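You operate a simulated robot arm through the tools that you are given. There is no shell and no other tool.

Carry out the task below with a simulated robot arm. There is one attempt and no reset: what you move stays moved.

JOB
Try the 15 and 20 gauges on the grey rack's grey panel and set the slider to grey.
Fine: leave that panel in its rack; put both gauges back; leave the third gauge. Set down upright: what you pick out.

The check looks at the end state, three seconds after you hand in, the way a careful person would. Anything else that was tipped, shoved, dropped, spilled or broken makes it a failure.

ROBOT AND FRAMES
A 7-joint arm with a two-finger parallel gripper, fixed in place. Base frame: the origin is at the foot of the arm, x ahead of it, y to its left, z up. Lengths are in m, angles in degrees, forces in N, time in s.
With the tool pointing down near the work surface it reaches from about 0.3 to 0.72 m from the base axis. Its first joint turns from -166.0 to 166.0 degrees. Payload 3.43 kg.
Tool frame: the origin (TCP) lies between the finger pads and is the grasp point; the fingertips stand 0.034 m ahead of it; z points along the fingers, y is the line along which they close. Largest opening 0.128 m; finger width 0.024, thickness 0.012; the body of the gripper, 0.048 by 0.13 m, starts 0.096 m behind the TCP.
Orientation is that of the tool frame in the base frame, as a unit quaternion [x, y, z, w]. With the fingers straight down and closing along the base's y, the tool's x points along the base's -x, its y along +y and its z along -z.

CONTROLS
- The arm moves only by the tool step_arm. Its argument "moves" is a list that holds one entry, the list of rows, each a list of 7 numbers: the opening, from 0 (shut) to 1 (fully open), then the shift along the base's x, y, z in units of 30 mm (1.0 is 30 mm), then the turn, a rotation vector about the base's x, y, z in units of 6 degrees (1.0 is 6 degrees). In form: [[[claw, x, y, z, wx, wy, wz], ...]]. A call has 1 to 20 rows; each row shifts and turns the commanded pose from where the row before left it. A call with a number of a shift or a turn outside -1 to 1 is refused whole. A row lasts 0.2 s, in which the tool goes at most 0.05 m and 8.6 degrees; a call with a longer step from one row to the next is refused whole, and so is a gripper value outside its range. Where a pose cannot be reached the arm comes as near as it can. A force on the tool above 90 N (or 10 N above the force at the start of the call, whichever is more), or a blocked arm, ends the call early, and 0.2 s more pass. Each finger travels about 0.108 m/s and halts on what it meets, pressing with about 25 N; the grip force reading is that of the motor and also rises with nothing between the fingers. The clock runs only during rows and for 0.2 s after the last one: add rows that do not move to give the fingers time. The reply holds the time, the measured pose of the TCP, the force on the tool along the base axes, the opening and the grip force, in the units named above and with some noise, with the torque about the TCP (base axes, N m) and any sound that the robot's microphone picked up.
- Cameras (640 x 400 px; columns grow to the right, rows downward): "scene" is fixed at [0.2202, -0.4996, 1.6144]; the picture's right is [0.97, -0.24, 0.00], its down [-0.10, -0.41, -0.91] and it looks along [0.22, 0.88, -0.43] (base axes); focal length 309 px, centre (320, 200). "wrist" rides on the gripper at [0.076, -0.011, -0.16] in the tool frame; the picture's right is [0.15, 0.99, 0.00], its down [-0.88, 0.13, -0.46] and it looks along [-0.45, 0.07, 0.89] (tool axes); focal length 234 px, centre (320, 200).
- camera(camera): a new picture of that camera. It takes no simulated time.
- lift_body(by): slides the trunk up (or, below 0, down) by that many m; the arm rides with it, the base frame stays. It gives what a move gives, with no picture.
- probe_pixels(camera, pixels): for up to 12 pixels [column, row] of the newest picture of that camera ("zoom" is the newest enlarged one), the place [x, y, z] in the base frame of the surface seen there, good to about 0.002 m. It takes no simulated time.
- zoom(camera, box): a new picture of the part [left, top, right, bottom] of that camera's present view, enlarged. It takes no simulated time.
- hand_in(): hands the job in; it is judged then, once.

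Open the gripper and draw the arm clear of the work before you hand the job in, unless the task says otherwise.

The tools are called after ">>>" as a command line: name --argument value ..., lists and objects as JSON in quotes. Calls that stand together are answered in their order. step_arm: Moves the arm, as the interface text tells. Its arguments: {"type":"object","properties":{"moves":{"type":"array"}},"required":["moves"]} The other tools are called the same way: lift_body (by) slides the trunk up or down; camera (camera) takes a picture; probe_pixels (camera, pixels) gives the place of the surface under pixels of a picture; zoom (camera, box) takes an enlarged picture of a part of a camera's view; hand_in () hands the job in.

At the start:

```text
t: 0.0
eef_pos: [0.361, 0.2214, 1.4432]
ee_rot: [0.0, 1.0, 0.0, 0.0]
ft_force: [0.3, 0.9, -0.2]
torque: [0.0, 0.01, 0.0]
width: 0.1281
finger_force: 0.1
trunk travel left (down, up): [-0.25, 0.074]
```

scene: 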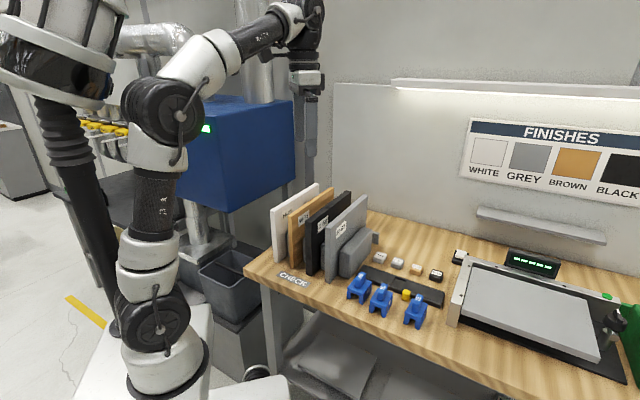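
wrist: 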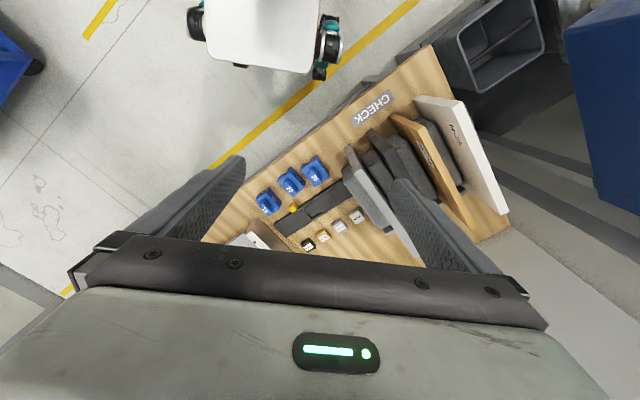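

I start by looking closely at the bench: the panels rack near (320,235), the blue gauges near (385,300), and the slider near (410,290).

>>> zoom --camera "scene" --box '[240, 170, 480, 340]'

>>> zoom --camera "scene" --box '[330, 240, 470, 340]'

>>> zoom --camera "scene" --box '[430, 230, 640, 390]'

>>> zoom --camera "wrist" --box '[220, 80, 520, 270]'

```text
2.35 times, centred on (360, 255) of scene
```

zoom: 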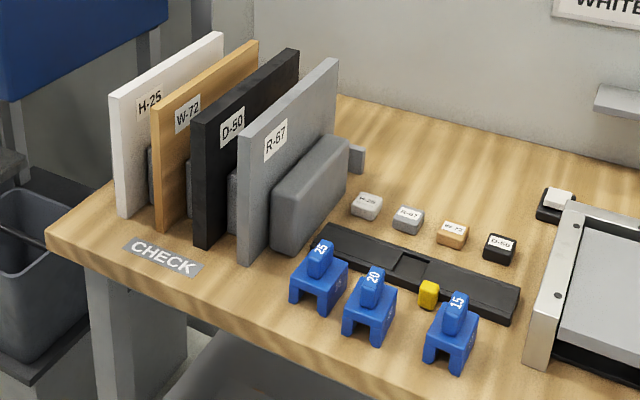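

```text
4.00 times, centred on (400, 290) of scene
```

zoom: 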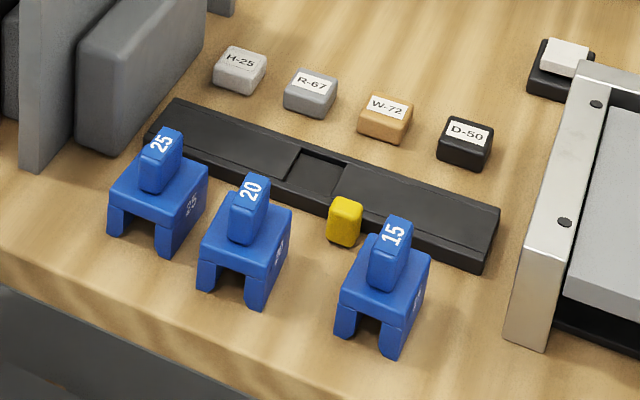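

```text
2.50 times, centred on (535, 310) of scene
```

zoom: 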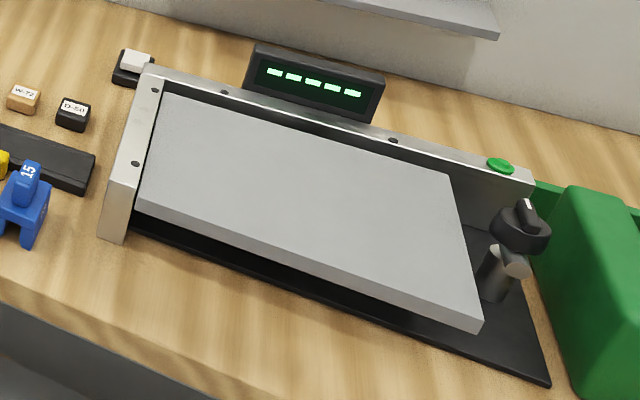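

```text
2.11 times, centred on (370, 175) of wrist
```

zoom: 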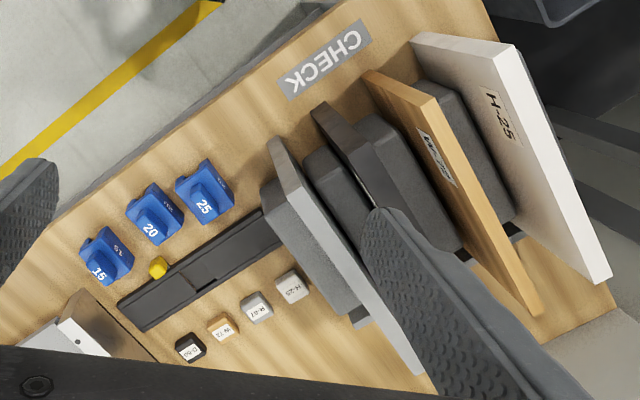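

Next I measure the key places: gauges, slider, labels and the grey panel in the scene picture.

>>> zoom --camera "scene" --box '[330, 240, 470, 340]'

>>> probe_pixels --camera "zoom" --pixels '[[163, 140], [130, 190], [205, 165], [252, 185], [220, 242], [290, 210], [396, 230], [362, 297], [430, 260], [345, 205], [335, 235], [318, 170]]'

>>> probe_pixels --camera "zoom" --pixels '[[240, 62], [311, 85], [387, 108], [466, 132], [180, 100], [150, 135], [497, 210], [480, 268], [345, 217], [340, 160], [305, 152], [100, 260]]'

>>> probe_pixels --camera "scene" --pixels '[[365, 196], [332, 223], [345, 225], [326, 279], [349, 215], [318, 187], [300, 255], [358, 268], [372, 240], [345, 210], [362, 220], [375, 238]]'

```text
4.00 times, centred on (400, 290) of scene
```

zoom: 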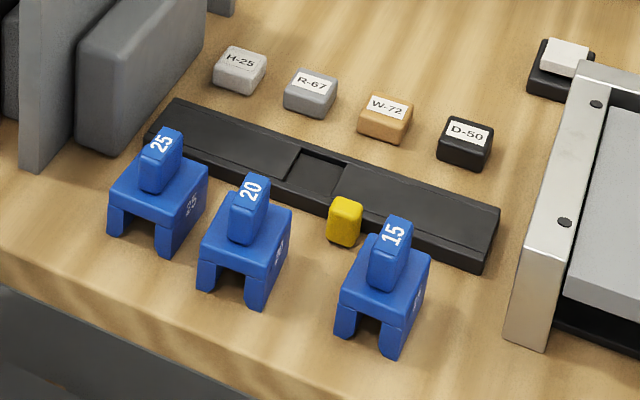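

```text
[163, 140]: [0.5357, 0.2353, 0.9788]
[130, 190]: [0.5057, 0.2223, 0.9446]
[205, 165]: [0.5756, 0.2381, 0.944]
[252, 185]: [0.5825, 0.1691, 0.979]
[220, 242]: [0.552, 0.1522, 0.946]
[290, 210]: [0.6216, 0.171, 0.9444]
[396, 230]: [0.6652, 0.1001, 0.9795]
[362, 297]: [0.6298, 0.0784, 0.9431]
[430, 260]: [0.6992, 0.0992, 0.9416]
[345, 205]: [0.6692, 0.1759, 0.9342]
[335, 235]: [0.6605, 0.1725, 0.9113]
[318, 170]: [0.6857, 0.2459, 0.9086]
```

```text
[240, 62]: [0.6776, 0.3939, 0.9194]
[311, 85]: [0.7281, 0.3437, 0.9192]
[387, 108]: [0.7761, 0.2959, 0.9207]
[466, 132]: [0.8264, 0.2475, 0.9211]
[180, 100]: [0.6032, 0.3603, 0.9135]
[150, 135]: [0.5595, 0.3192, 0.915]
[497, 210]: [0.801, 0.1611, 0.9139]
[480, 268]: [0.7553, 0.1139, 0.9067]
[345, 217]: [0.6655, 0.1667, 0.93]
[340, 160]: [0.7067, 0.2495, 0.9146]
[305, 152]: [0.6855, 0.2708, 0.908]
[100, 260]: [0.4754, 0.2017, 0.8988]
```

```text
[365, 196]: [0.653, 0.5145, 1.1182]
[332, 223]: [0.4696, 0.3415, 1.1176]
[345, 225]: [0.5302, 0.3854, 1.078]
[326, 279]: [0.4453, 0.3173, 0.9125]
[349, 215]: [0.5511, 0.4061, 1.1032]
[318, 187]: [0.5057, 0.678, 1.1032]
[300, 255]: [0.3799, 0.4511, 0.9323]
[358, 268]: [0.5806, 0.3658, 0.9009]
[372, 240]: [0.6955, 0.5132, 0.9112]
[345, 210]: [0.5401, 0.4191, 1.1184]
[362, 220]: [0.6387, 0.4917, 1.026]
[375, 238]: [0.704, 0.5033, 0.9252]
```

The bench runs at about 45°, with the grey panel R-67's top edge from (332,223) to (365,196) at z≈1.118. I zoom on the panel top edges and the slider for thickness and details.

>>> zoom --camera "scene" --box '[310, 185, 390, 235]'

>>> zoom --camera "scene" --box '[360, 255, 440, 305]'

>>> zoom --camera "wrist" --box '[250, 140, 410, 260]'

```text
8.00 times, centred on (350, 210) of scene
```

zoom: 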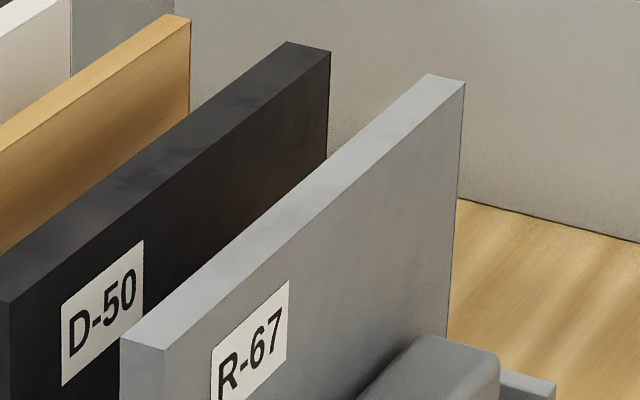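

```text
8.00 times, centred on (400, 280) of scene
```

zoom: 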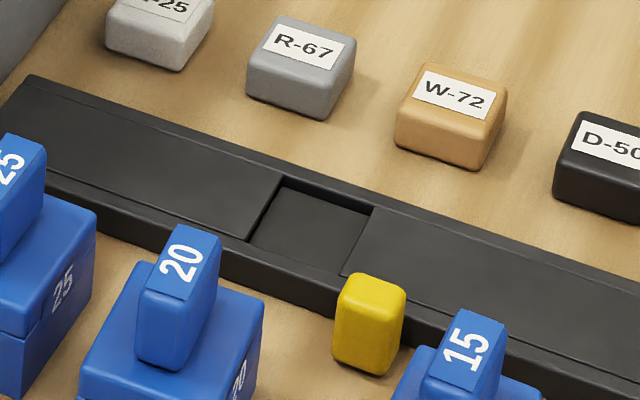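

```text
3.33 times, centred on (330, 200) of wrist
```

zoom: 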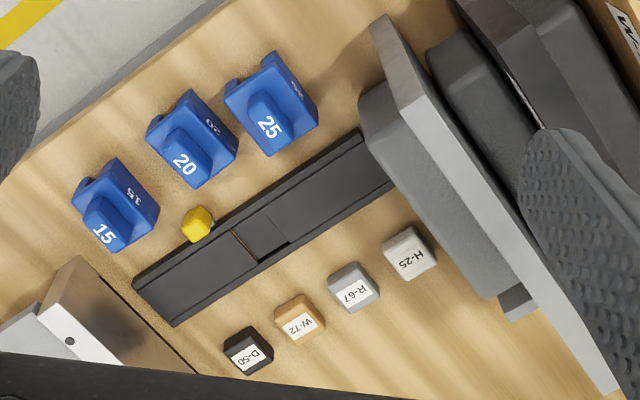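

The slider has a yellow knob at (400,293) and a window in the rail near (397,283); I need a nearer look. I turn the tool about 45° to line up with the bench and move above the gauges at a safe height.

>>> step_arm --moves '[[[1, 0.75, -0.32, -0.81, 0, 0, 0.758], [1, 0.75, -0.32, -0.81, 0, 0, 0.758], [1, 0.75, -0.32, -0.81, 0, 0, 0.758], [1, 0.75, -0.32, -0.81, 0, 0, 0.758], [1, 0.75, -0.32, -0.81, 0, 0, 0.758], [1, 0.75, -0.32, -0.81, 0, 0, 0.758], [1, 0.75, -0.32, -0.81, 0, 0, 0.758], [1, 0.75, -0.32, -0.81, 0, 0, 0.758], [1, 0.75, -0.32, -0.81, 0, 0, 0.758], [1, 0.75, -0.32, -0.81, 0, 0, 0.758], [1, 0, 0, 0, 0, 0, 0], [1, 0, 0, 0, 0, 0, 0]]]'

```text
t: 2.6
eef_pos: [0.586, 0.1258, 1.2047]
ee_rot: [-0.387, 0.922, 0.0, 0.0]
ft_force: [0.7, 0.0, 0.3]
torque: [0.01, -0.01, -0.02]
width: 0.1281
finger_force: 0.0
trunk travel left (down, up): [-0.25, 0.074]
```

The arm is now at yaw 45.5° above the gauges. I take a wrist picture and zoom.

>>> camera --camera "wrist"

>>> camera --camera "scene"

```text
taken
```

wrist: 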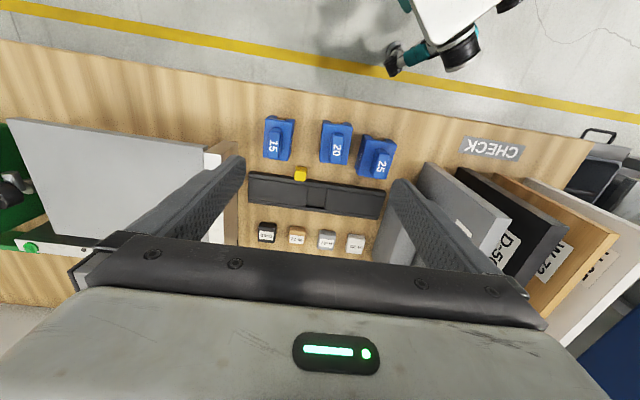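

```text
taken
```

scene: 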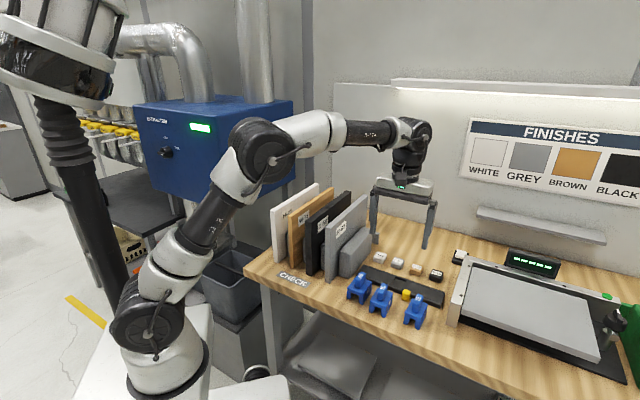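

The wrist view shows the gauges at (278,145), (336,148), (375,158), the knob at (300,174) and the colour blocks along row 238. I zoom in on it.

>>> zoom --camera "wrist" --box '[240, 105, 400, 255]'

>>> probe_pixels --camera "wrist" --pixels '[[267, 229], [297, 231], [327, 237], [356, 240], [300, 174], [315, 193], [306, 190], [324, 196], [250, 190], [383, 205], [270, 190], [350, 200]]'

```text
2.67 times, centred on (320, 180) of wrist
```

zoom: 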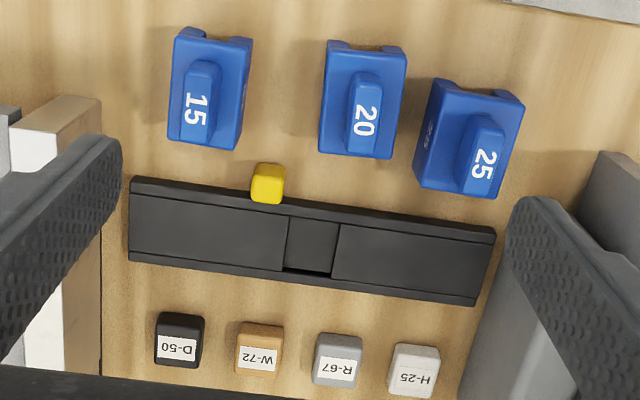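

```text
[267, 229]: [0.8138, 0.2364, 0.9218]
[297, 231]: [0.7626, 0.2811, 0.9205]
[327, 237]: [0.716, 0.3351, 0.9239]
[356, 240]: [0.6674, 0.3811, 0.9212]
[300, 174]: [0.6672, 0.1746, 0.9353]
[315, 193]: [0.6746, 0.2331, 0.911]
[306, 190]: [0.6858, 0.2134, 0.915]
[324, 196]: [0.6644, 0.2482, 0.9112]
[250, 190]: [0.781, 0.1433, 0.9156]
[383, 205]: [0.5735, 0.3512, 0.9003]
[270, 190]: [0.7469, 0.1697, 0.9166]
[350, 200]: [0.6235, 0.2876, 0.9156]
```

The knob sits in front of the rail, near the W-72 block, with a window in the middle of the rail. I zoom tightly on both, and on the FINISHES sign.

>>> zoom --camera "wrist" --box '[285, 160, 335, 210]'

>>> zoom --camera "scene" --box '[385, 270, 425, 305]'

>>> zoom --camera "scene" --box '[440, 70, 640, 280]'

>>> zoom --camera "wrist" --box '[380, 120, 640, 320]'

```text
8.00 times, centred on (310, 185) of wrist
```

zoom: 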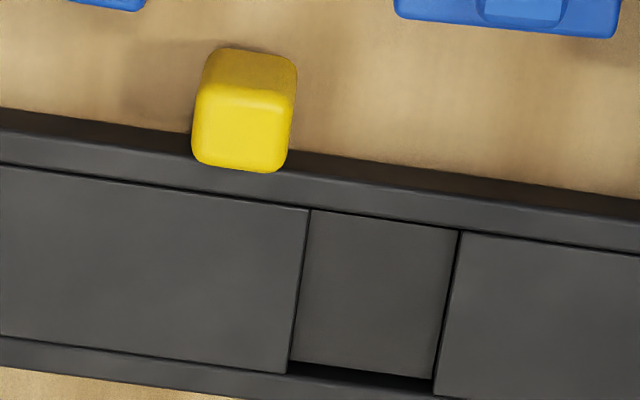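

```text
11.43 times, centred on (405, 288) of scene
```

zoom: 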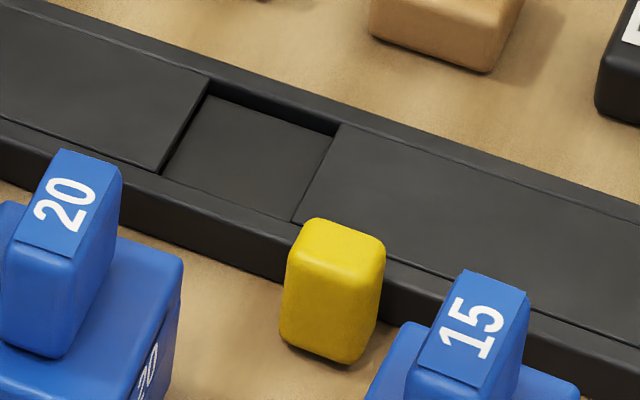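

```text
1.90 times, centred on (540, 175) of scene
```

zoom: 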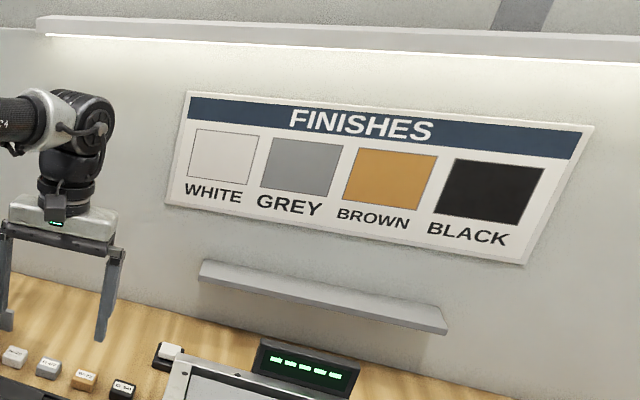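

```text
2.00 times, centred on (510, 220) of wrist
```

zoom: 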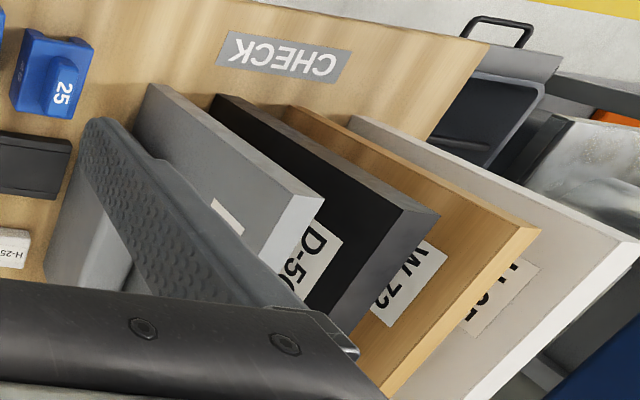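

The slider looks like a knob running along the rail's front beside the colour blocks. Now I measure the grey panel's thickness on its top edge, and the outlines of the gauges.

>>> zoom --camera "scene" --box '[310, 185, 390, 235]'

>>> probe_pixels --camera "zoom" --pixels '[[124, 338], [166, 345], [145, 335], [427, 76], [463, 84], [440, 85], [300, 182], [335, 192], [230, 240], [270, 250], [15, 300], [320, 60]]'

>>> zoom --camera "wrist" --box '[255, 105, 405, 190]'

```text
8.00 times, centred on (350, 210) of scene
```

zoom: 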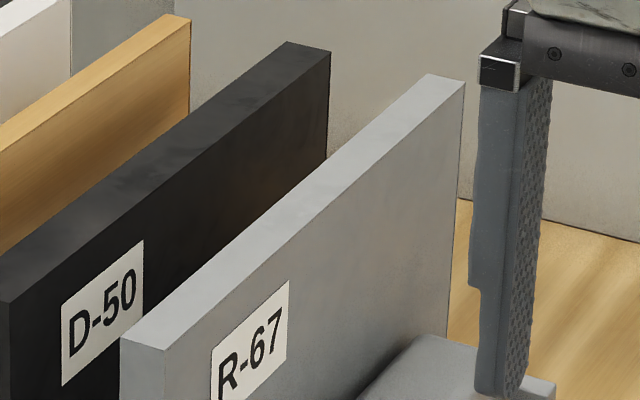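

```text
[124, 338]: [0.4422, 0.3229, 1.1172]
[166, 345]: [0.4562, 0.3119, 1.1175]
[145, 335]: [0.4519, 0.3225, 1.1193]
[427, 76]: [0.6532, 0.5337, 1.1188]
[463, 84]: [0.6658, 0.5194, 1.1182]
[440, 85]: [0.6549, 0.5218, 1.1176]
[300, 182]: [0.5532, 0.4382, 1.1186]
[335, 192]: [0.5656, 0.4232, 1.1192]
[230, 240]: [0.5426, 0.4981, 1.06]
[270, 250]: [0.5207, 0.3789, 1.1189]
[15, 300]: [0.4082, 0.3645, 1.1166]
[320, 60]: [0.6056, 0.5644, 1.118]
```

```text
4.27 times, centred on (330, 148) of wrist
```

zoom: 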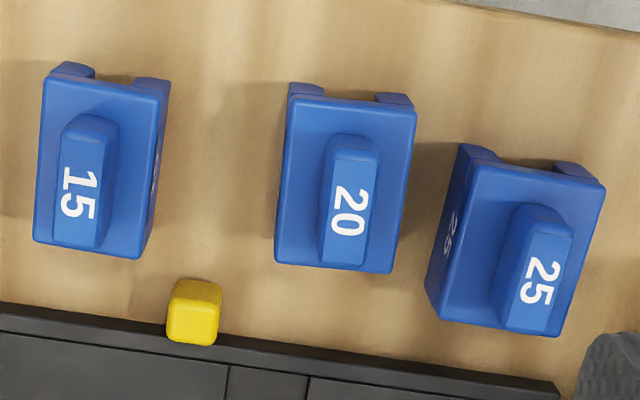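

The panel is about 18–19 mm thick (corners at (124,338) and (166,345) in the zoom), centred at u≈0.093 along the bench. Now I probe the outlines of gauges 15 and 20 in the wrist zoom to get handle centres and yaw.

>>> probe_pixels --camera "zoom" --pixels '[[67, 140], [103, 145], [58, 238], [92, 241], [48, 85], [155, 96], [38, 236], [136, 252], [80, 192], [90, 122], [145, 160], [50, 160]]'

>>> probe_pixels --camera "zoom" --pixels '[[336, 158], [374, 162], [325, 258], [358, 262], [296, 102], [408, 116], [281, 256], [386, 267], [350, 210], [356, 140], [398, 190], [305, 180]]'

>>> probe_pixels --camera "zoom" --pixels '[[525, 225], [568, 235], [505, 325], [545, 332], [475, 168], [598, 190], [436, 310], [553, 333], [195, 295], [175, 330], [210, 335], [190, 315]]'

```text
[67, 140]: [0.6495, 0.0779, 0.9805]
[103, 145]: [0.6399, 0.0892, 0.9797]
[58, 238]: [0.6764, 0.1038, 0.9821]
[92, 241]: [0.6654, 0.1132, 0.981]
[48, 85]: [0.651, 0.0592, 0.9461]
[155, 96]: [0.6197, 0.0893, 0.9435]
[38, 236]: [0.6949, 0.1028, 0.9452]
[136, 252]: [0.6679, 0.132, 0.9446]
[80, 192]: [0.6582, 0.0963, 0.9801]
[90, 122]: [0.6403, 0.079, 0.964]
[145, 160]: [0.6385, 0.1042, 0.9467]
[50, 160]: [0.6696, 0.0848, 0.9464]
```

```text
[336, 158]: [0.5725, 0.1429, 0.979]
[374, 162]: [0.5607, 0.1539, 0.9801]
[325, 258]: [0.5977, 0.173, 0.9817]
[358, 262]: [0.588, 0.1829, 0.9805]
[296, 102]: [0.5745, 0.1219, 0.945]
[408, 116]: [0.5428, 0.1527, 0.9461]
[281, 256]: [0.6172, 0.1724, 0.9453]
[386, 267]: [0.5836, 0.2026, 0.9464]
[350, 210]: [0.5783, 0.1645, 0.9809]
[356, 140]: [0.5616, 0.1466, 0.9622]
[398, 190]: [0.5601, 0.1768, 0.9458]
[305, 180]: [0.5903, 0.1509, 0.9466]
```

```text
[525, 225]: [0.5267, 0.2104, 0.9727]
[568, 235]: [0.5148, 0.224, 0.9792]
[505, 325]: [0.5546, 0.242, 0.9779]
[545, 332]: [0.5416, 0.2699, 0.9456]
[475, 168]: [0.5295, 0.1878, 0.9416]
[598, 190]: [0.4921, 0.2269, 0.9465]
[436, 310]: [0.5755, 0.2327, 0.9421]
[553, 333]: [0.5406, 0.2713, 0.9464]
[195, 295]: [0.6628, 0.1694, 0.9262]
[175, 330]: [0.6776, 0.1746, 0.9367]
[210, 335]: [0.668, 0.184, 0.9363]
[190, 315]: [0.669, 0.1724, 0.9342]
```

Gauge 20's handle centre is (0.580,0.163) with yaw ≈48°, top z≈0.980; gauge 15's is (0.658,0.096), yaw ≈44°. I narrow the gripper and go above gauge 20.

>>> step_arm --moves '[[[0.38, -0.035, 0.2078, -0.8595, 0, 0, 0.075], [0.38, -0.035, 0.2078, -0.8595, 0, 0, 0.075], [0.38, -0.035, 0.2078, -0.8595, 0, 0, 0.075], [0.38, -0.035, 0.2078, -0.8595, 0, 0, 0.075], [0.38, -0.035, 0.2078, -0.8595, 0, 0, 0.075], [0.38, -0.035, 0.2078, -0.8595, 0, 0, 0.075], [0.38, 0, 0, 0, 0, 0, 0], [0.38, 0, 0, 0, 0, 0, 0], [0.38, 0, 0, 0, 0, 0, 0]]]'

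>>> camera --camera "wrist"

>>> camera --camera "scene"

```text
t: 4.6
eef_pos: [0.5787, 0.162, 1.0458]
ee_rot: [-0.408, 0.913, 0.0, 0.0]
ft_force: [-0.2, 0.1, 0.1]
torque: [-0.01, 0.03, -0.04]
width: 0.0487
finger_force: 0.1
trunk travel left (down, up): [-0.25, 0.074]
```

```text
taken
```

wrist: 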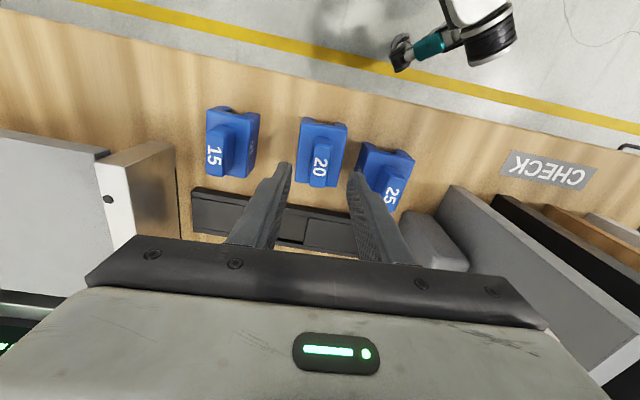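

```text
taken
```

scene: 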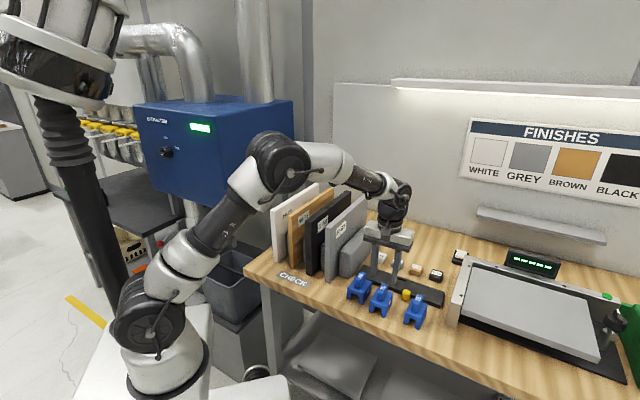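

The fingers straddle gauge 20 at (320,155). I zoom in to re-measure its handle and body before descending.

>>> zoom --camera "wrist" --box '[270, 105, 370, 195]'

>>> zoom --camera "scene" --box '[340, 255, 440, 335]'

```text
4.44 times, centred on (320, 150) of wrist
```

zoom: 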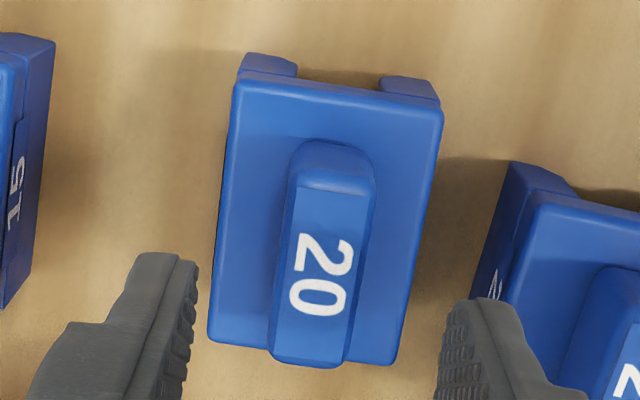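

```text
5.00 times, centred on (390, 295) of scene
```

zoom: 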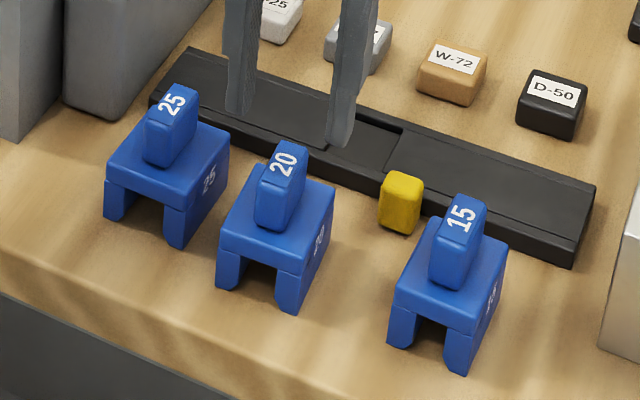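

Probing the handle and body corners of gauge 20 from this nearer view.

>>> probe_pixels --camera "wrist" --pixels '[[316.2, 149.1], [330.4, 149.1], [325.2, 184.9], [310.8, 183.8], [302.5, 125.3], [345.9, 132], [296.2, 179.9], [336.4, 184.9], [320, 165], [290, 175], [355, 180], [283, 165]]'

```text
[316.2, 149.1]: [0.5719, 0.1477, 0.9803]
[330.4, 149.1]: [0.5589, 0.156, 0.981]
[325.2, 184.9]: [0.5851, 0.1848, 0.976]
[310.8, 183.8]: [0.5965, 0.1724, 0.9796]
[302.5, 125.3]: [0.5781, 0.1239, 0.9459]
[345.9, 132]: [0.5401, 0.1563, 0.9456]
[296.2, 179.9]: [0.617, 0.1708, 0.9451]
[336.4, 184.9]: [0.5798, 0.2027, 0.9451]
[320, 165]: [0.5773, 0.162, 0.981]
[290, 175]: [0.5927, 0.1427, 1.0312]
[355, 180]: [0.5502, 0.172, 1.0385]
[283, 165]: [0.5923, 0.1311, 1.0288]
```

Gauge 20 is centred at (0.5785,0.164), yaw ≈49.5°. I turn 1.3° more and descend to TCP z≈0.985.

>>> step_arm --moves '[[[0.38, 0, 0.06, 0, 0, 0, 0.217], [0.38, 0, 0, -0.68, 0, 0, 0], [0.38, 0, 0, -0.68, 0, 0, 0], [0.38, 0, 0, -0.66, 0, 0, 0], [0.38, 0, 0, 0, 0, 0, 0], [0.38, 0, 0, 0, 0, 0, 0]]]'

>>> camera --camera "wrist"

>>> zoom --camera "scene" --box '[340, 255, 440, 335]'

```text
t: 6.0
eef_pos: [0.5796, 0.1638, 0.9843]
ee_rot: [-0.419, 0.908, 0.001, 0.0]
ft_force: [0.5, -0.4, -0.6]
torque: [-0.04, -0.02, 0.0]
width: 0.0483
finger_force: 0.2
trunk travel left (down, up): [-0.25, 0.074]
```

```text
taken
```

wrist: 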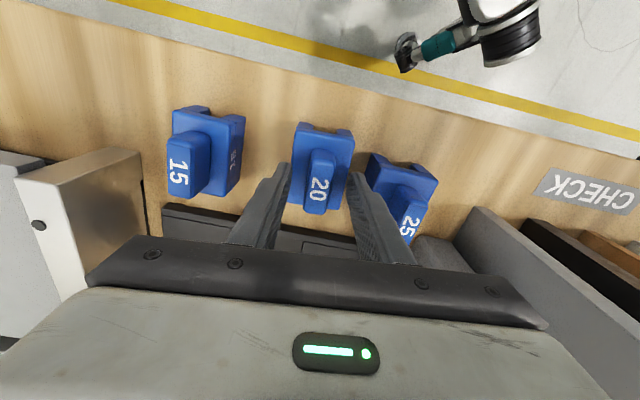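

```text
5.00 times, centred on (390, 295) of scene
```

zoom: 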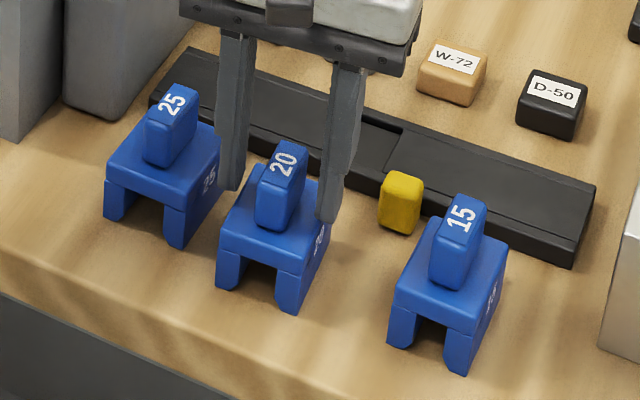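

The fingers are on both sides of gauge 20's handle (scene zoom (232,190) and (327,222)). I close the gripper.

>>> step_arm --moves '[[[0.1, 0, 0, 0, 0, 0, 0], [0.1, 0, 0, 0, 0, 0, 0], [0.05, 0, 0, 0, 0, 0, 0], [0.05, 0, 0, 0, 0, 0, 0]]]'

>>> zoom --camera "scene" --box '[340, 255, 440, 335]'

>>> zoom --camera "wrist" --box '[250, 100, 390, 230]'

```text
t: 7.0
eef_pos: [0.5788, 0.1661, 0.9834]
ee_rot: [-0.418, 0.908, 0.0, 0.0]
ft_force: [-0.3, 0.0, -0.2]
torque: [0.0, 0.0, 0.0]
width: 0.0191
finger_force: 25.3
trunk travel left (down, up): [-0.25, 0.074]
```

```text
5.00 times, centred on (390, 295) of scene
```

zoom: 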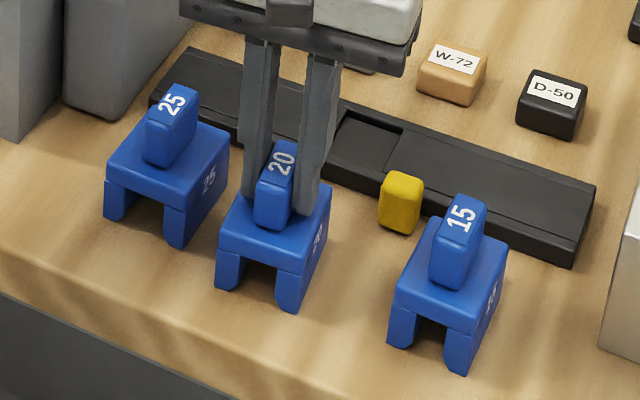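

```text
3.08 times, centred on (320, 165) of wrist
```

zoom: 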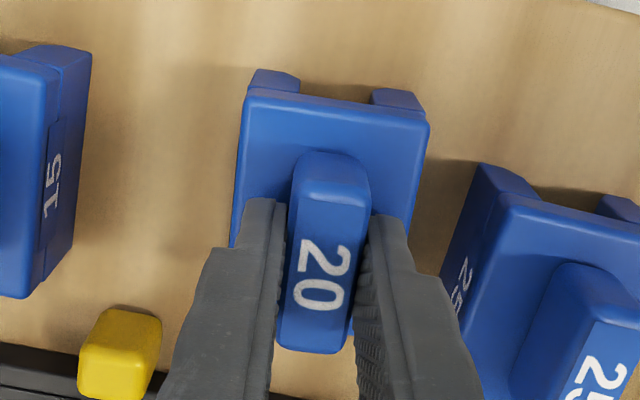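

Gauge 20 is gripped at width 0.019 with 25 N. I lift it straight up by about 0.255 m.

>>> step_arm --moves '[[[0.05, 0, 0, 0.3, 0, 0, 0], [0.05, 0, 0, 0.6, 0, 0, 0], [0.05, 0, 0, 0.95, 0, 0, 0], [0.05, 0, 0, 0.95, 0, 0, 0], [0.05, 0, 0, 0.95, 0, 0, 0], [0.05, 0, 0, 0.95, 0, 0, 0], [0.05, 0, 0, 0.95, 0, 0, 0], [0.05, 0, 0, 0.95, 0, 0, 0], [0.05, 0, 0, 0.95, 0, 0, 0], [0.05, 0, 0, 0.95, 0, 0, 0], [0.05, 0, 0, 0, 0, 0, 0], [0.05, 0, 0, 0, 0, 0, 0]]]'

>>> camera --camera "scene"

>>> camera --camera "wrist"

```text
t: 9.6
eef_pos: [0.5782, 0.1601, 1.2398]
ee_rot: [-0.418, 0.908, 0.001, 0.0]
ft_force: [-1.0, 0.0, 0.1]
torque: [-0.01, 0.03, -0.02]
width: 0.0062
finger_force: 0.0
trunk travel left (down, up): [-0.25, 0.074]
```

```text
taken
```

scene: 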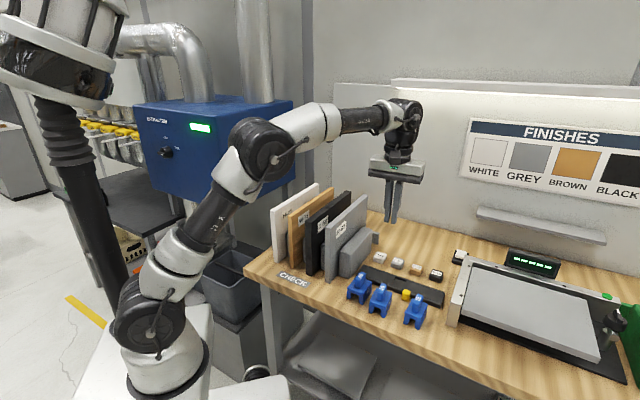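

```text
taken
```

wrist: 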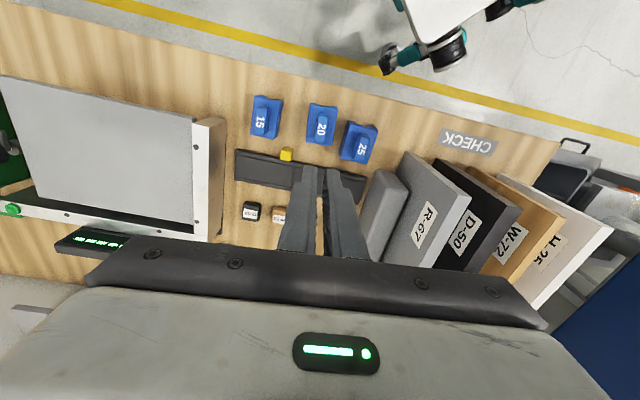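

The grip slipped off: width is 0.006 and gauge 20 is still on the bench at (380,298). I check whether it moved and why it slipped.

>>> zoom --camera "scene" --box '[340, 255, 440, 335]'

>>> zoom --camera "wrist" --box '[240, 80, 400, 200]'

>>> zoom --camera "scene" --box '[350, 150, 440, 230]'

```text
5.00 times, centred on (390, 295) of scene
```

zoom: 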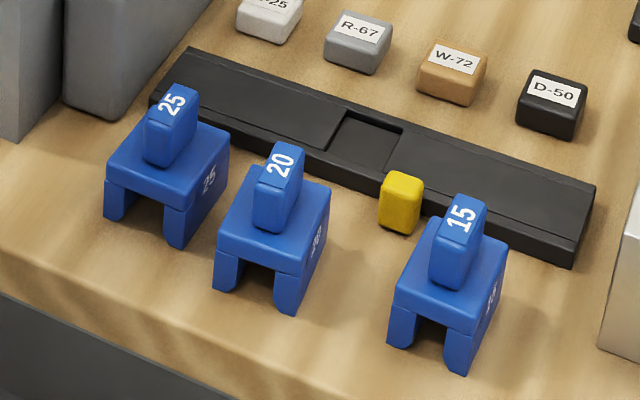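

```text
3.33 times, centred on (320, 140) of wrist
```

zoom: 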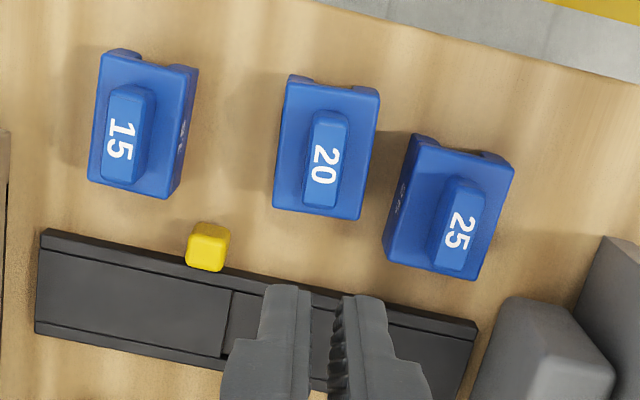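

```text
5.00 times, centred on (395, 190) of scene
```

zoom: 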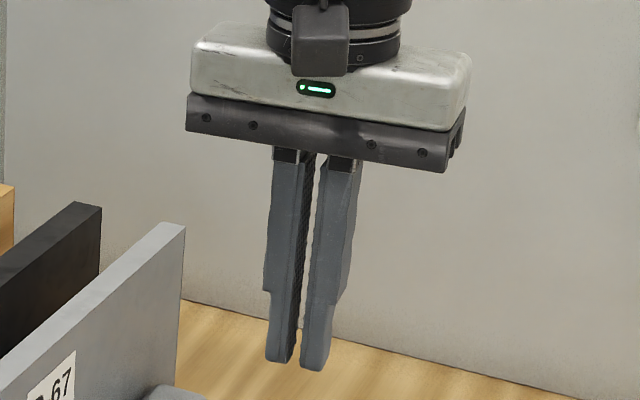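

Gauge 20 stayed upright and shifted only about 1 mm. I open again, come down to z≈1.05 and measure afresh, then will grip deeper and lift slowly while watching force.

>>> step_arm --moves '[[[0.38, 0, 0, -0.95, 0, 0, 0], [0.38, 0, 0, -0.95, 0, 0, 0], [0.38, 0, 0, -0.95, 0, 0, 0], [0.38, 0, 0, -0.95, 0, 0, 0], [0.38, 0, 0, -0.95, 0, 0, 0], [0.38, 0, 0, -0.95, 0, 0, 0], [0.38, 0, 0, -0.63, 0, 0, 0], [0.38, 0, 0, 0, 0, 0, 0], [0.38, 0, 0, 0, 0, 0, 0]]]'

>>> zoom --camera "wrist" --box '[270, 105, 370, 195]'

```text
t: 11.6
eef_pos: [0.5796, 0.1635, 1.0487]
ee_rot: [-0.419, 0.908, 0.001, 0.0]
ft_force: [-0.4, -0.2, -0.3]
torque: [0.02, -0.03, 0.0]
width: 0.0484
finger_force: 0.1
trunk travel left (down, up): [-0.25, 0.074]
```

```text
4.44 times, centred on (320, 150) of wrist
```

zoom: 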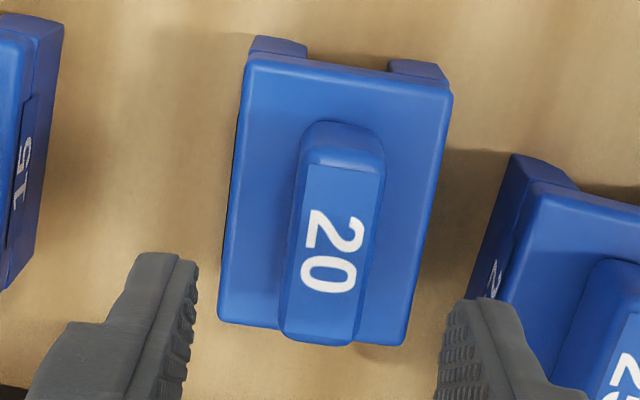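

>>> probe_pixels --camera "zoom" --pixels '[[310, 168], [380, 176], [355, 335], [288, 325], [252, 66], [445, 95], [222, 315], [402, 338], [335, 255], [290, 250], [368, 270], [340, 150]]'

```text
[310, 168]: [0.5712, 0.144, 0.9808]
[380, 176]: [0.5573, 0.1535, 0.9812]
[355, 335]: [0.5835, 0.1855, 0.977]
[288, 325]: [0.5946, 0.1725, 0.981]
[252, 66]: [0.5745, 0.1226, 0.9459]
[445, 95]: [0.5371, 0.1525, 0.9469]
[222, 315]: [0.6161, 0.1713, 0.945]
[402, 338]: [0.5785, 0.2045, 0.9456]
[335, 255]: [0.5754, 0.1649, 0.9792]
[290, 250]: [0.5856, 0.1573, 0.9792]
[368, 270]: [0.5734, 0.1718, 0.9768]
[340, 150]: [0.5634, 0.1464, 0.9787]
```

Gauge 20 now centres at (0.577,0.163), yaw ≈50°. I descend to z≈0.981 and close with a target of 0.

>>> step_arm --moves '[[[0.38, -0.085, 0, 0, 0, 0, 0.08], [0.38, 0, 0, -0.75, 0, 0, 0], [0.38, 0, 0, -0.75, 0, 0, 0], [0.38, 0, 0, -0.74, 0, 0, 0], [0.38, 0, 0, 0, 0, 0, 0], [0, 0, 0, 0, 0, 0, 0], [0, 0, 0, 0, 0, 0, 0], [0, 0, 0, 0, 0, 0, 0], [0, 0, 0, 0, 0, 0, 0]]]'

>>> zoom --camera "scene" --box '[360, 265, 410, 320]'

>>> zoom --camera "wrist" --box '[250, 100, 390, 230]'

```text
t: 13.6
eef_pos: [0.5777, 0.1625, 0.9826]
ee_rot: [-0.422, 0.907, 0.0, 0.0]
ft_force: [0.7, -0.1, -0.3]
torque: [-0.03, 0.01, 0.0]
width: 0.0193
finger_force: 24.6
trunk travel left (down, up): [-0.25, 0.074]
```

```text
7.27 times, centred on (385, 292) of scene
```

zoom: 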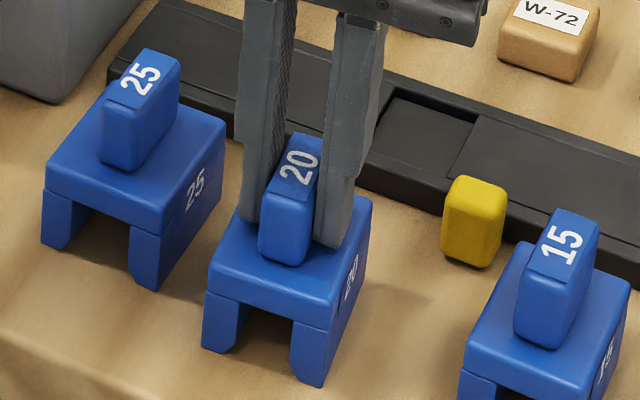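

```text
3.08 times, centred on (320, 165) of wrist
```

zoom: 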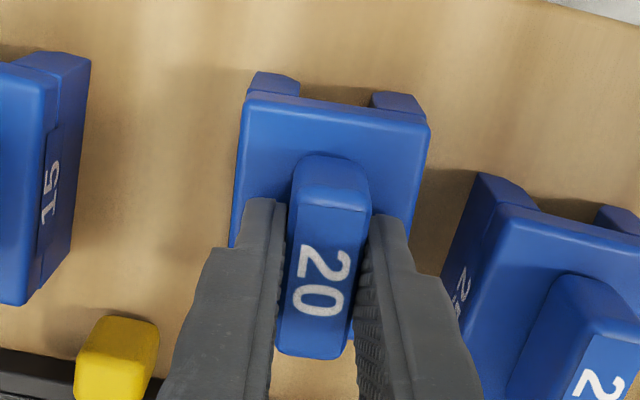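

Gripped again at width 0.0193, 24.6 N. I lift slowly by 6 mm and read the force.

>>> step_arm --moves '[[[0, 0, 0, 0.05, 0, 0, 0], [0, 0, 0, 0.05, 0, 0, 0], [0, 0, 0, 0.05, 0, 0, 0], [0, 0, 0, 0.05, 0, 0, 0]]]'

>>> zoom --camera "scene" --box '[360, 265, 410, 320]'

```text
t: 14.6
eef_pos: [0.5769, 0.1635, 0.9901]
ee_rot: [-0.423, 0.906, 0.0, 0.0]
ft_force: [0.4, -0.3, -0.8]
torque: [0.0, -0.02, 0.01]
width: 0.0198
finger_force: 25.3
trunk travel left (down, up): [-0.25, 0.074]
```

```text
7.27 times, centred on (385, 292) of scene
```

zoom: 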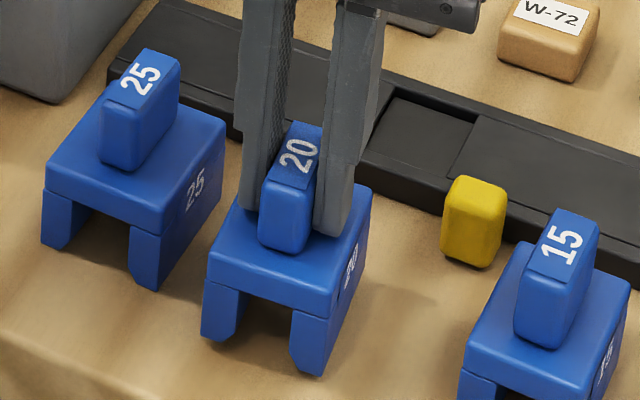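

It is lifted now (the gauge rose in the picture, load ≈0.8 N). I go on up gently.

>>> step_arm --moves '[[[0, 0, 0, 0.1, 0, 0, 0], [0, 0, 0, 0.15, 0, 0, 0], [0, 0, 0, 0.2, 0, 0, 0], [0, 0, 0, 0.25, 0, 0, 0], [0, 0, 0, 0.3, 0, 0, 0], [0, 0, 0, 0.3, 0, 0, 0], [0, 0, 0, 0.3, 0, 0, 0], [0, 0, 0, 0.2, 0, 0, 0], [0, 0, 0, 0.1, 0, 0, 0]]]'

>>> camera --camera "scene"

>>> zoom --camera "scene" --box '[340, 225, 440, 325]'

```text
t: 16.6
eef_pos: [0.5765, 0.1642, 1.046]
ee_rot: [-0.422, 0.907, 0.001, 0.0]
ft_force: [0.1, 0.4, -1.7]
torque: [-0.01, -0.02, 0.02]
width: 0.0193
finger_force: 24.7
trunk travel left (down, up): [-0.25, 0.074]
```

```text
taken
```

scene: 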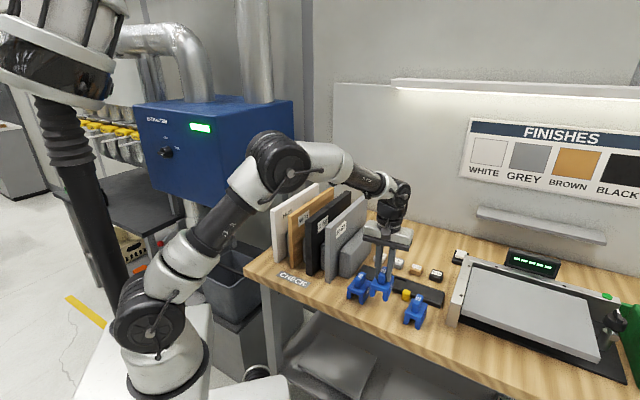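

```text
4.00 times, centred on (390, 275) of scene
```

zoom: 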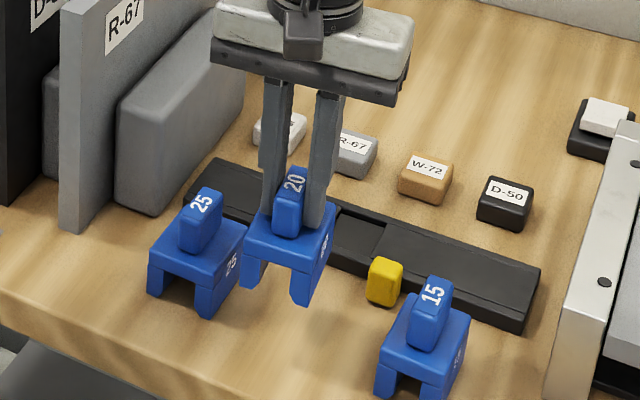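

Held firmly at z=1.046. I continue straight up to about z=1.23.

>>> step_arm --moves '[[[0, 0, 0, 0.15, 0, 0, 0], [0, 0, 0, 0.25, 0, 0, 0], [0, 0, 0, 0.35, 0, 0, 0], [0, 0, 0, 0.4, 0, 0, 0], [0, 0, 0, 0.4, 0, 0, 0], [0, 0, 0, 0.4, 0, 0, 0], [0, 0, 0, 0.4, 0, 0, 0], [0, 0, 0, 0.4, 0, 0, 0], [0, 0, 0, 0.4, 0, 0, 0], [0, 0, 0, 0.4, 0, 0, 0], [0, 0, 0, 0.4, 0, 0, 0], [0, 0, 0, 0.4, 0, 0, 0], [0, 0, 0, 0.4, 0, 0, 0], [0, 0, 0, 0.4, 0, 0, 0], [0, 0, 0, 0.4, 0, 0, 0], [0, 0, 0, 0.35, 0, 0, 0], [0, 0, 0, 0.2, 0, 0, 0], [0, 0, 0, 0.1, 0, 0, 0]]]'

>>> camera --camera "scene"

>>> camera --camera "wrist"

```text
t: 20.4
eef_pos: [0.5773, 0.1645, 1.2325]
ee_rot: [-0.421, 0.907, 0.0, 0.0]
ft_force: [0.0, -0.5, -1.0]
torque: [-0.02, -0.01, -0.01]
width: 0.0194
finger_force: 25.3
trunk travel left (down, up): [-0.25, 0.074]
```

```text
taken
```

scene: 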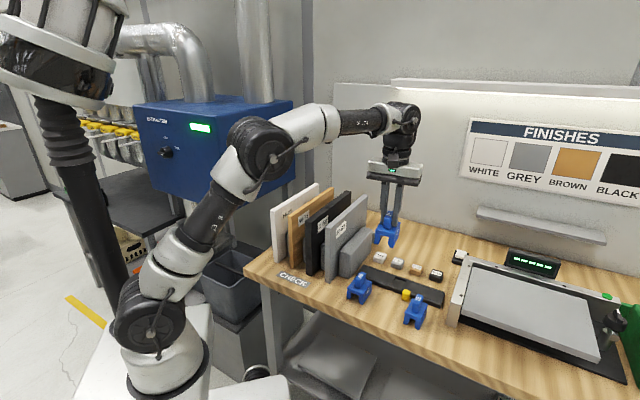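

```text
taken
```

wrist: 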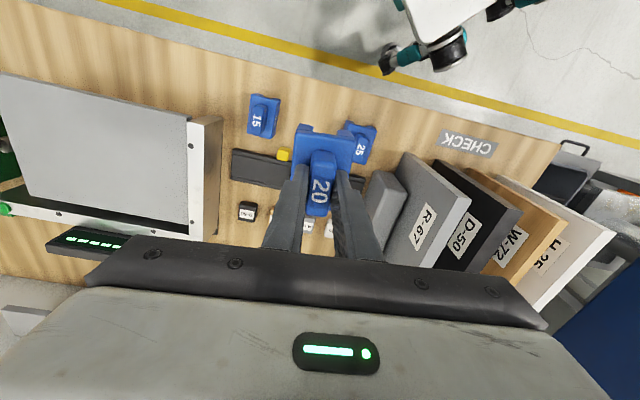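

The gauge is secure. I carry it over the grey panel to about (0.5045,0.372), turning to the panel's 45°.

>>> step_arm --moves '[[[0, -0.046, 0.1315, 0, 0, 0, -0.016], [0, -0.092, 0.263, 0, 0, 0, -0.032], [0, -0.1534, 0.4384, 0, 0, 0, -0.0534], [0, -0.1534, 0.4384, 0, 0, 0, -0.0534], [0, -0.1534, 0.4384, 0, 0, 0, -0.0534], [0, -0.1534, 0.4384, 0, 0, 0, -0.0534], [0, -0.1534, 0.4384, 0, 0, 0, -0.0534], [0, -0.1534, 0.4384, 0, 0, 0, -0.0534], [0, -0.1534, 0.4384, 0, 0, 0, -0.0534], [0, -0.1534, 0.4384, 0, 0, 0, -0.0534], [0, -0.1534, 0.4384, 0, 0, 0, -0.0534], [0, -0.1534, 0.4384, 0, 0, 0, -0.0534], [0, -0.1534, 0.4384, 0, 0, 0, -0.0534], [0, -0.1534, 0.4384, 0, 0, 0, -0.0534], [0, -0.1534, 0.4384, 0, 0, 0, -0.0534], [0, -0.1534, 0.4384, 0, 0, 0, -0.0534], [0, -0.092, 0.263, 0, 0, 0, -0.032], [0, -0.046, 0.1315, 0, 0, 0, -0.016], [0, 0, 0, 0, 0, 0, 0]]]'

>>> camera --camera "scene"

>>> camera --camera "wrist"

```text
t: 24.4
eef_pos: [0.5043, 0.3716, 1.2328]
ee_rot: [-0.382, 0.924, 0.0, 0.0]
ft_force: [0.3, -0.5, -1.6]
torque: [0.0, 0.0, -0.01]
width: 0.0193
finger_force: 25.2
trunk travel left (down, up): [-0.25, 0.074]
```

```text
taken
```

scene: 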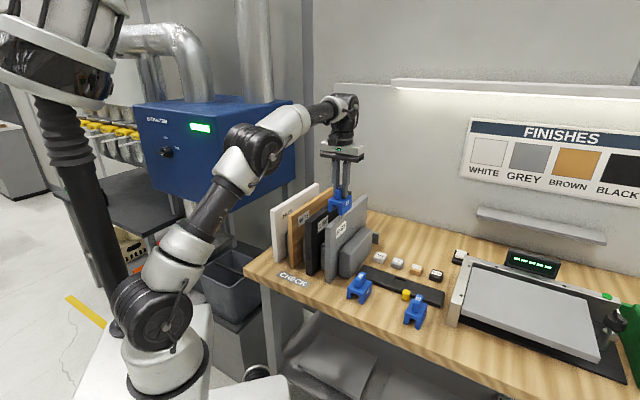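

```text
taken
```

wrist: 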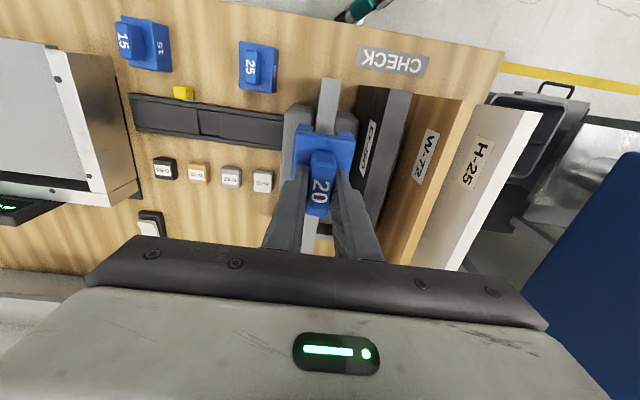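

Gauge 20 now hovers over the grey panel. I zoom both views to check the alignment of the slot with the panel edge.

>>> zoom --camera "wrist" --box '[270, 70, 380, 150]'

>>> zoom --camera "scene" --box '[310, 180, 380, 240]'

```text
5.00 times, centred on (325, 110) of wrist
```

zoom: 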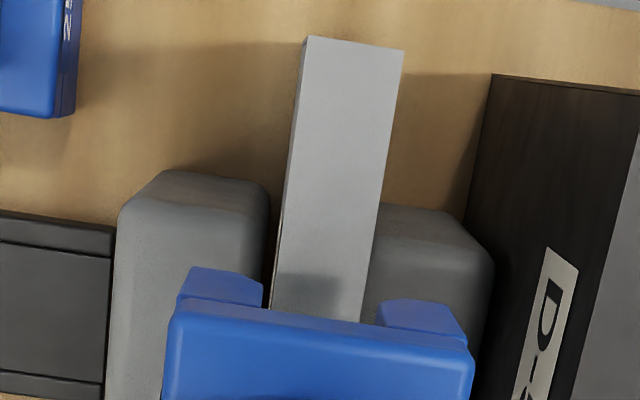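

```text
6.67 times, centred on (345, 210) of scene
```

zoom: 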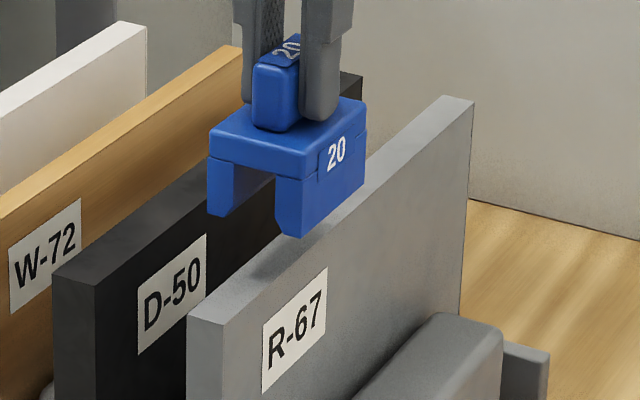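

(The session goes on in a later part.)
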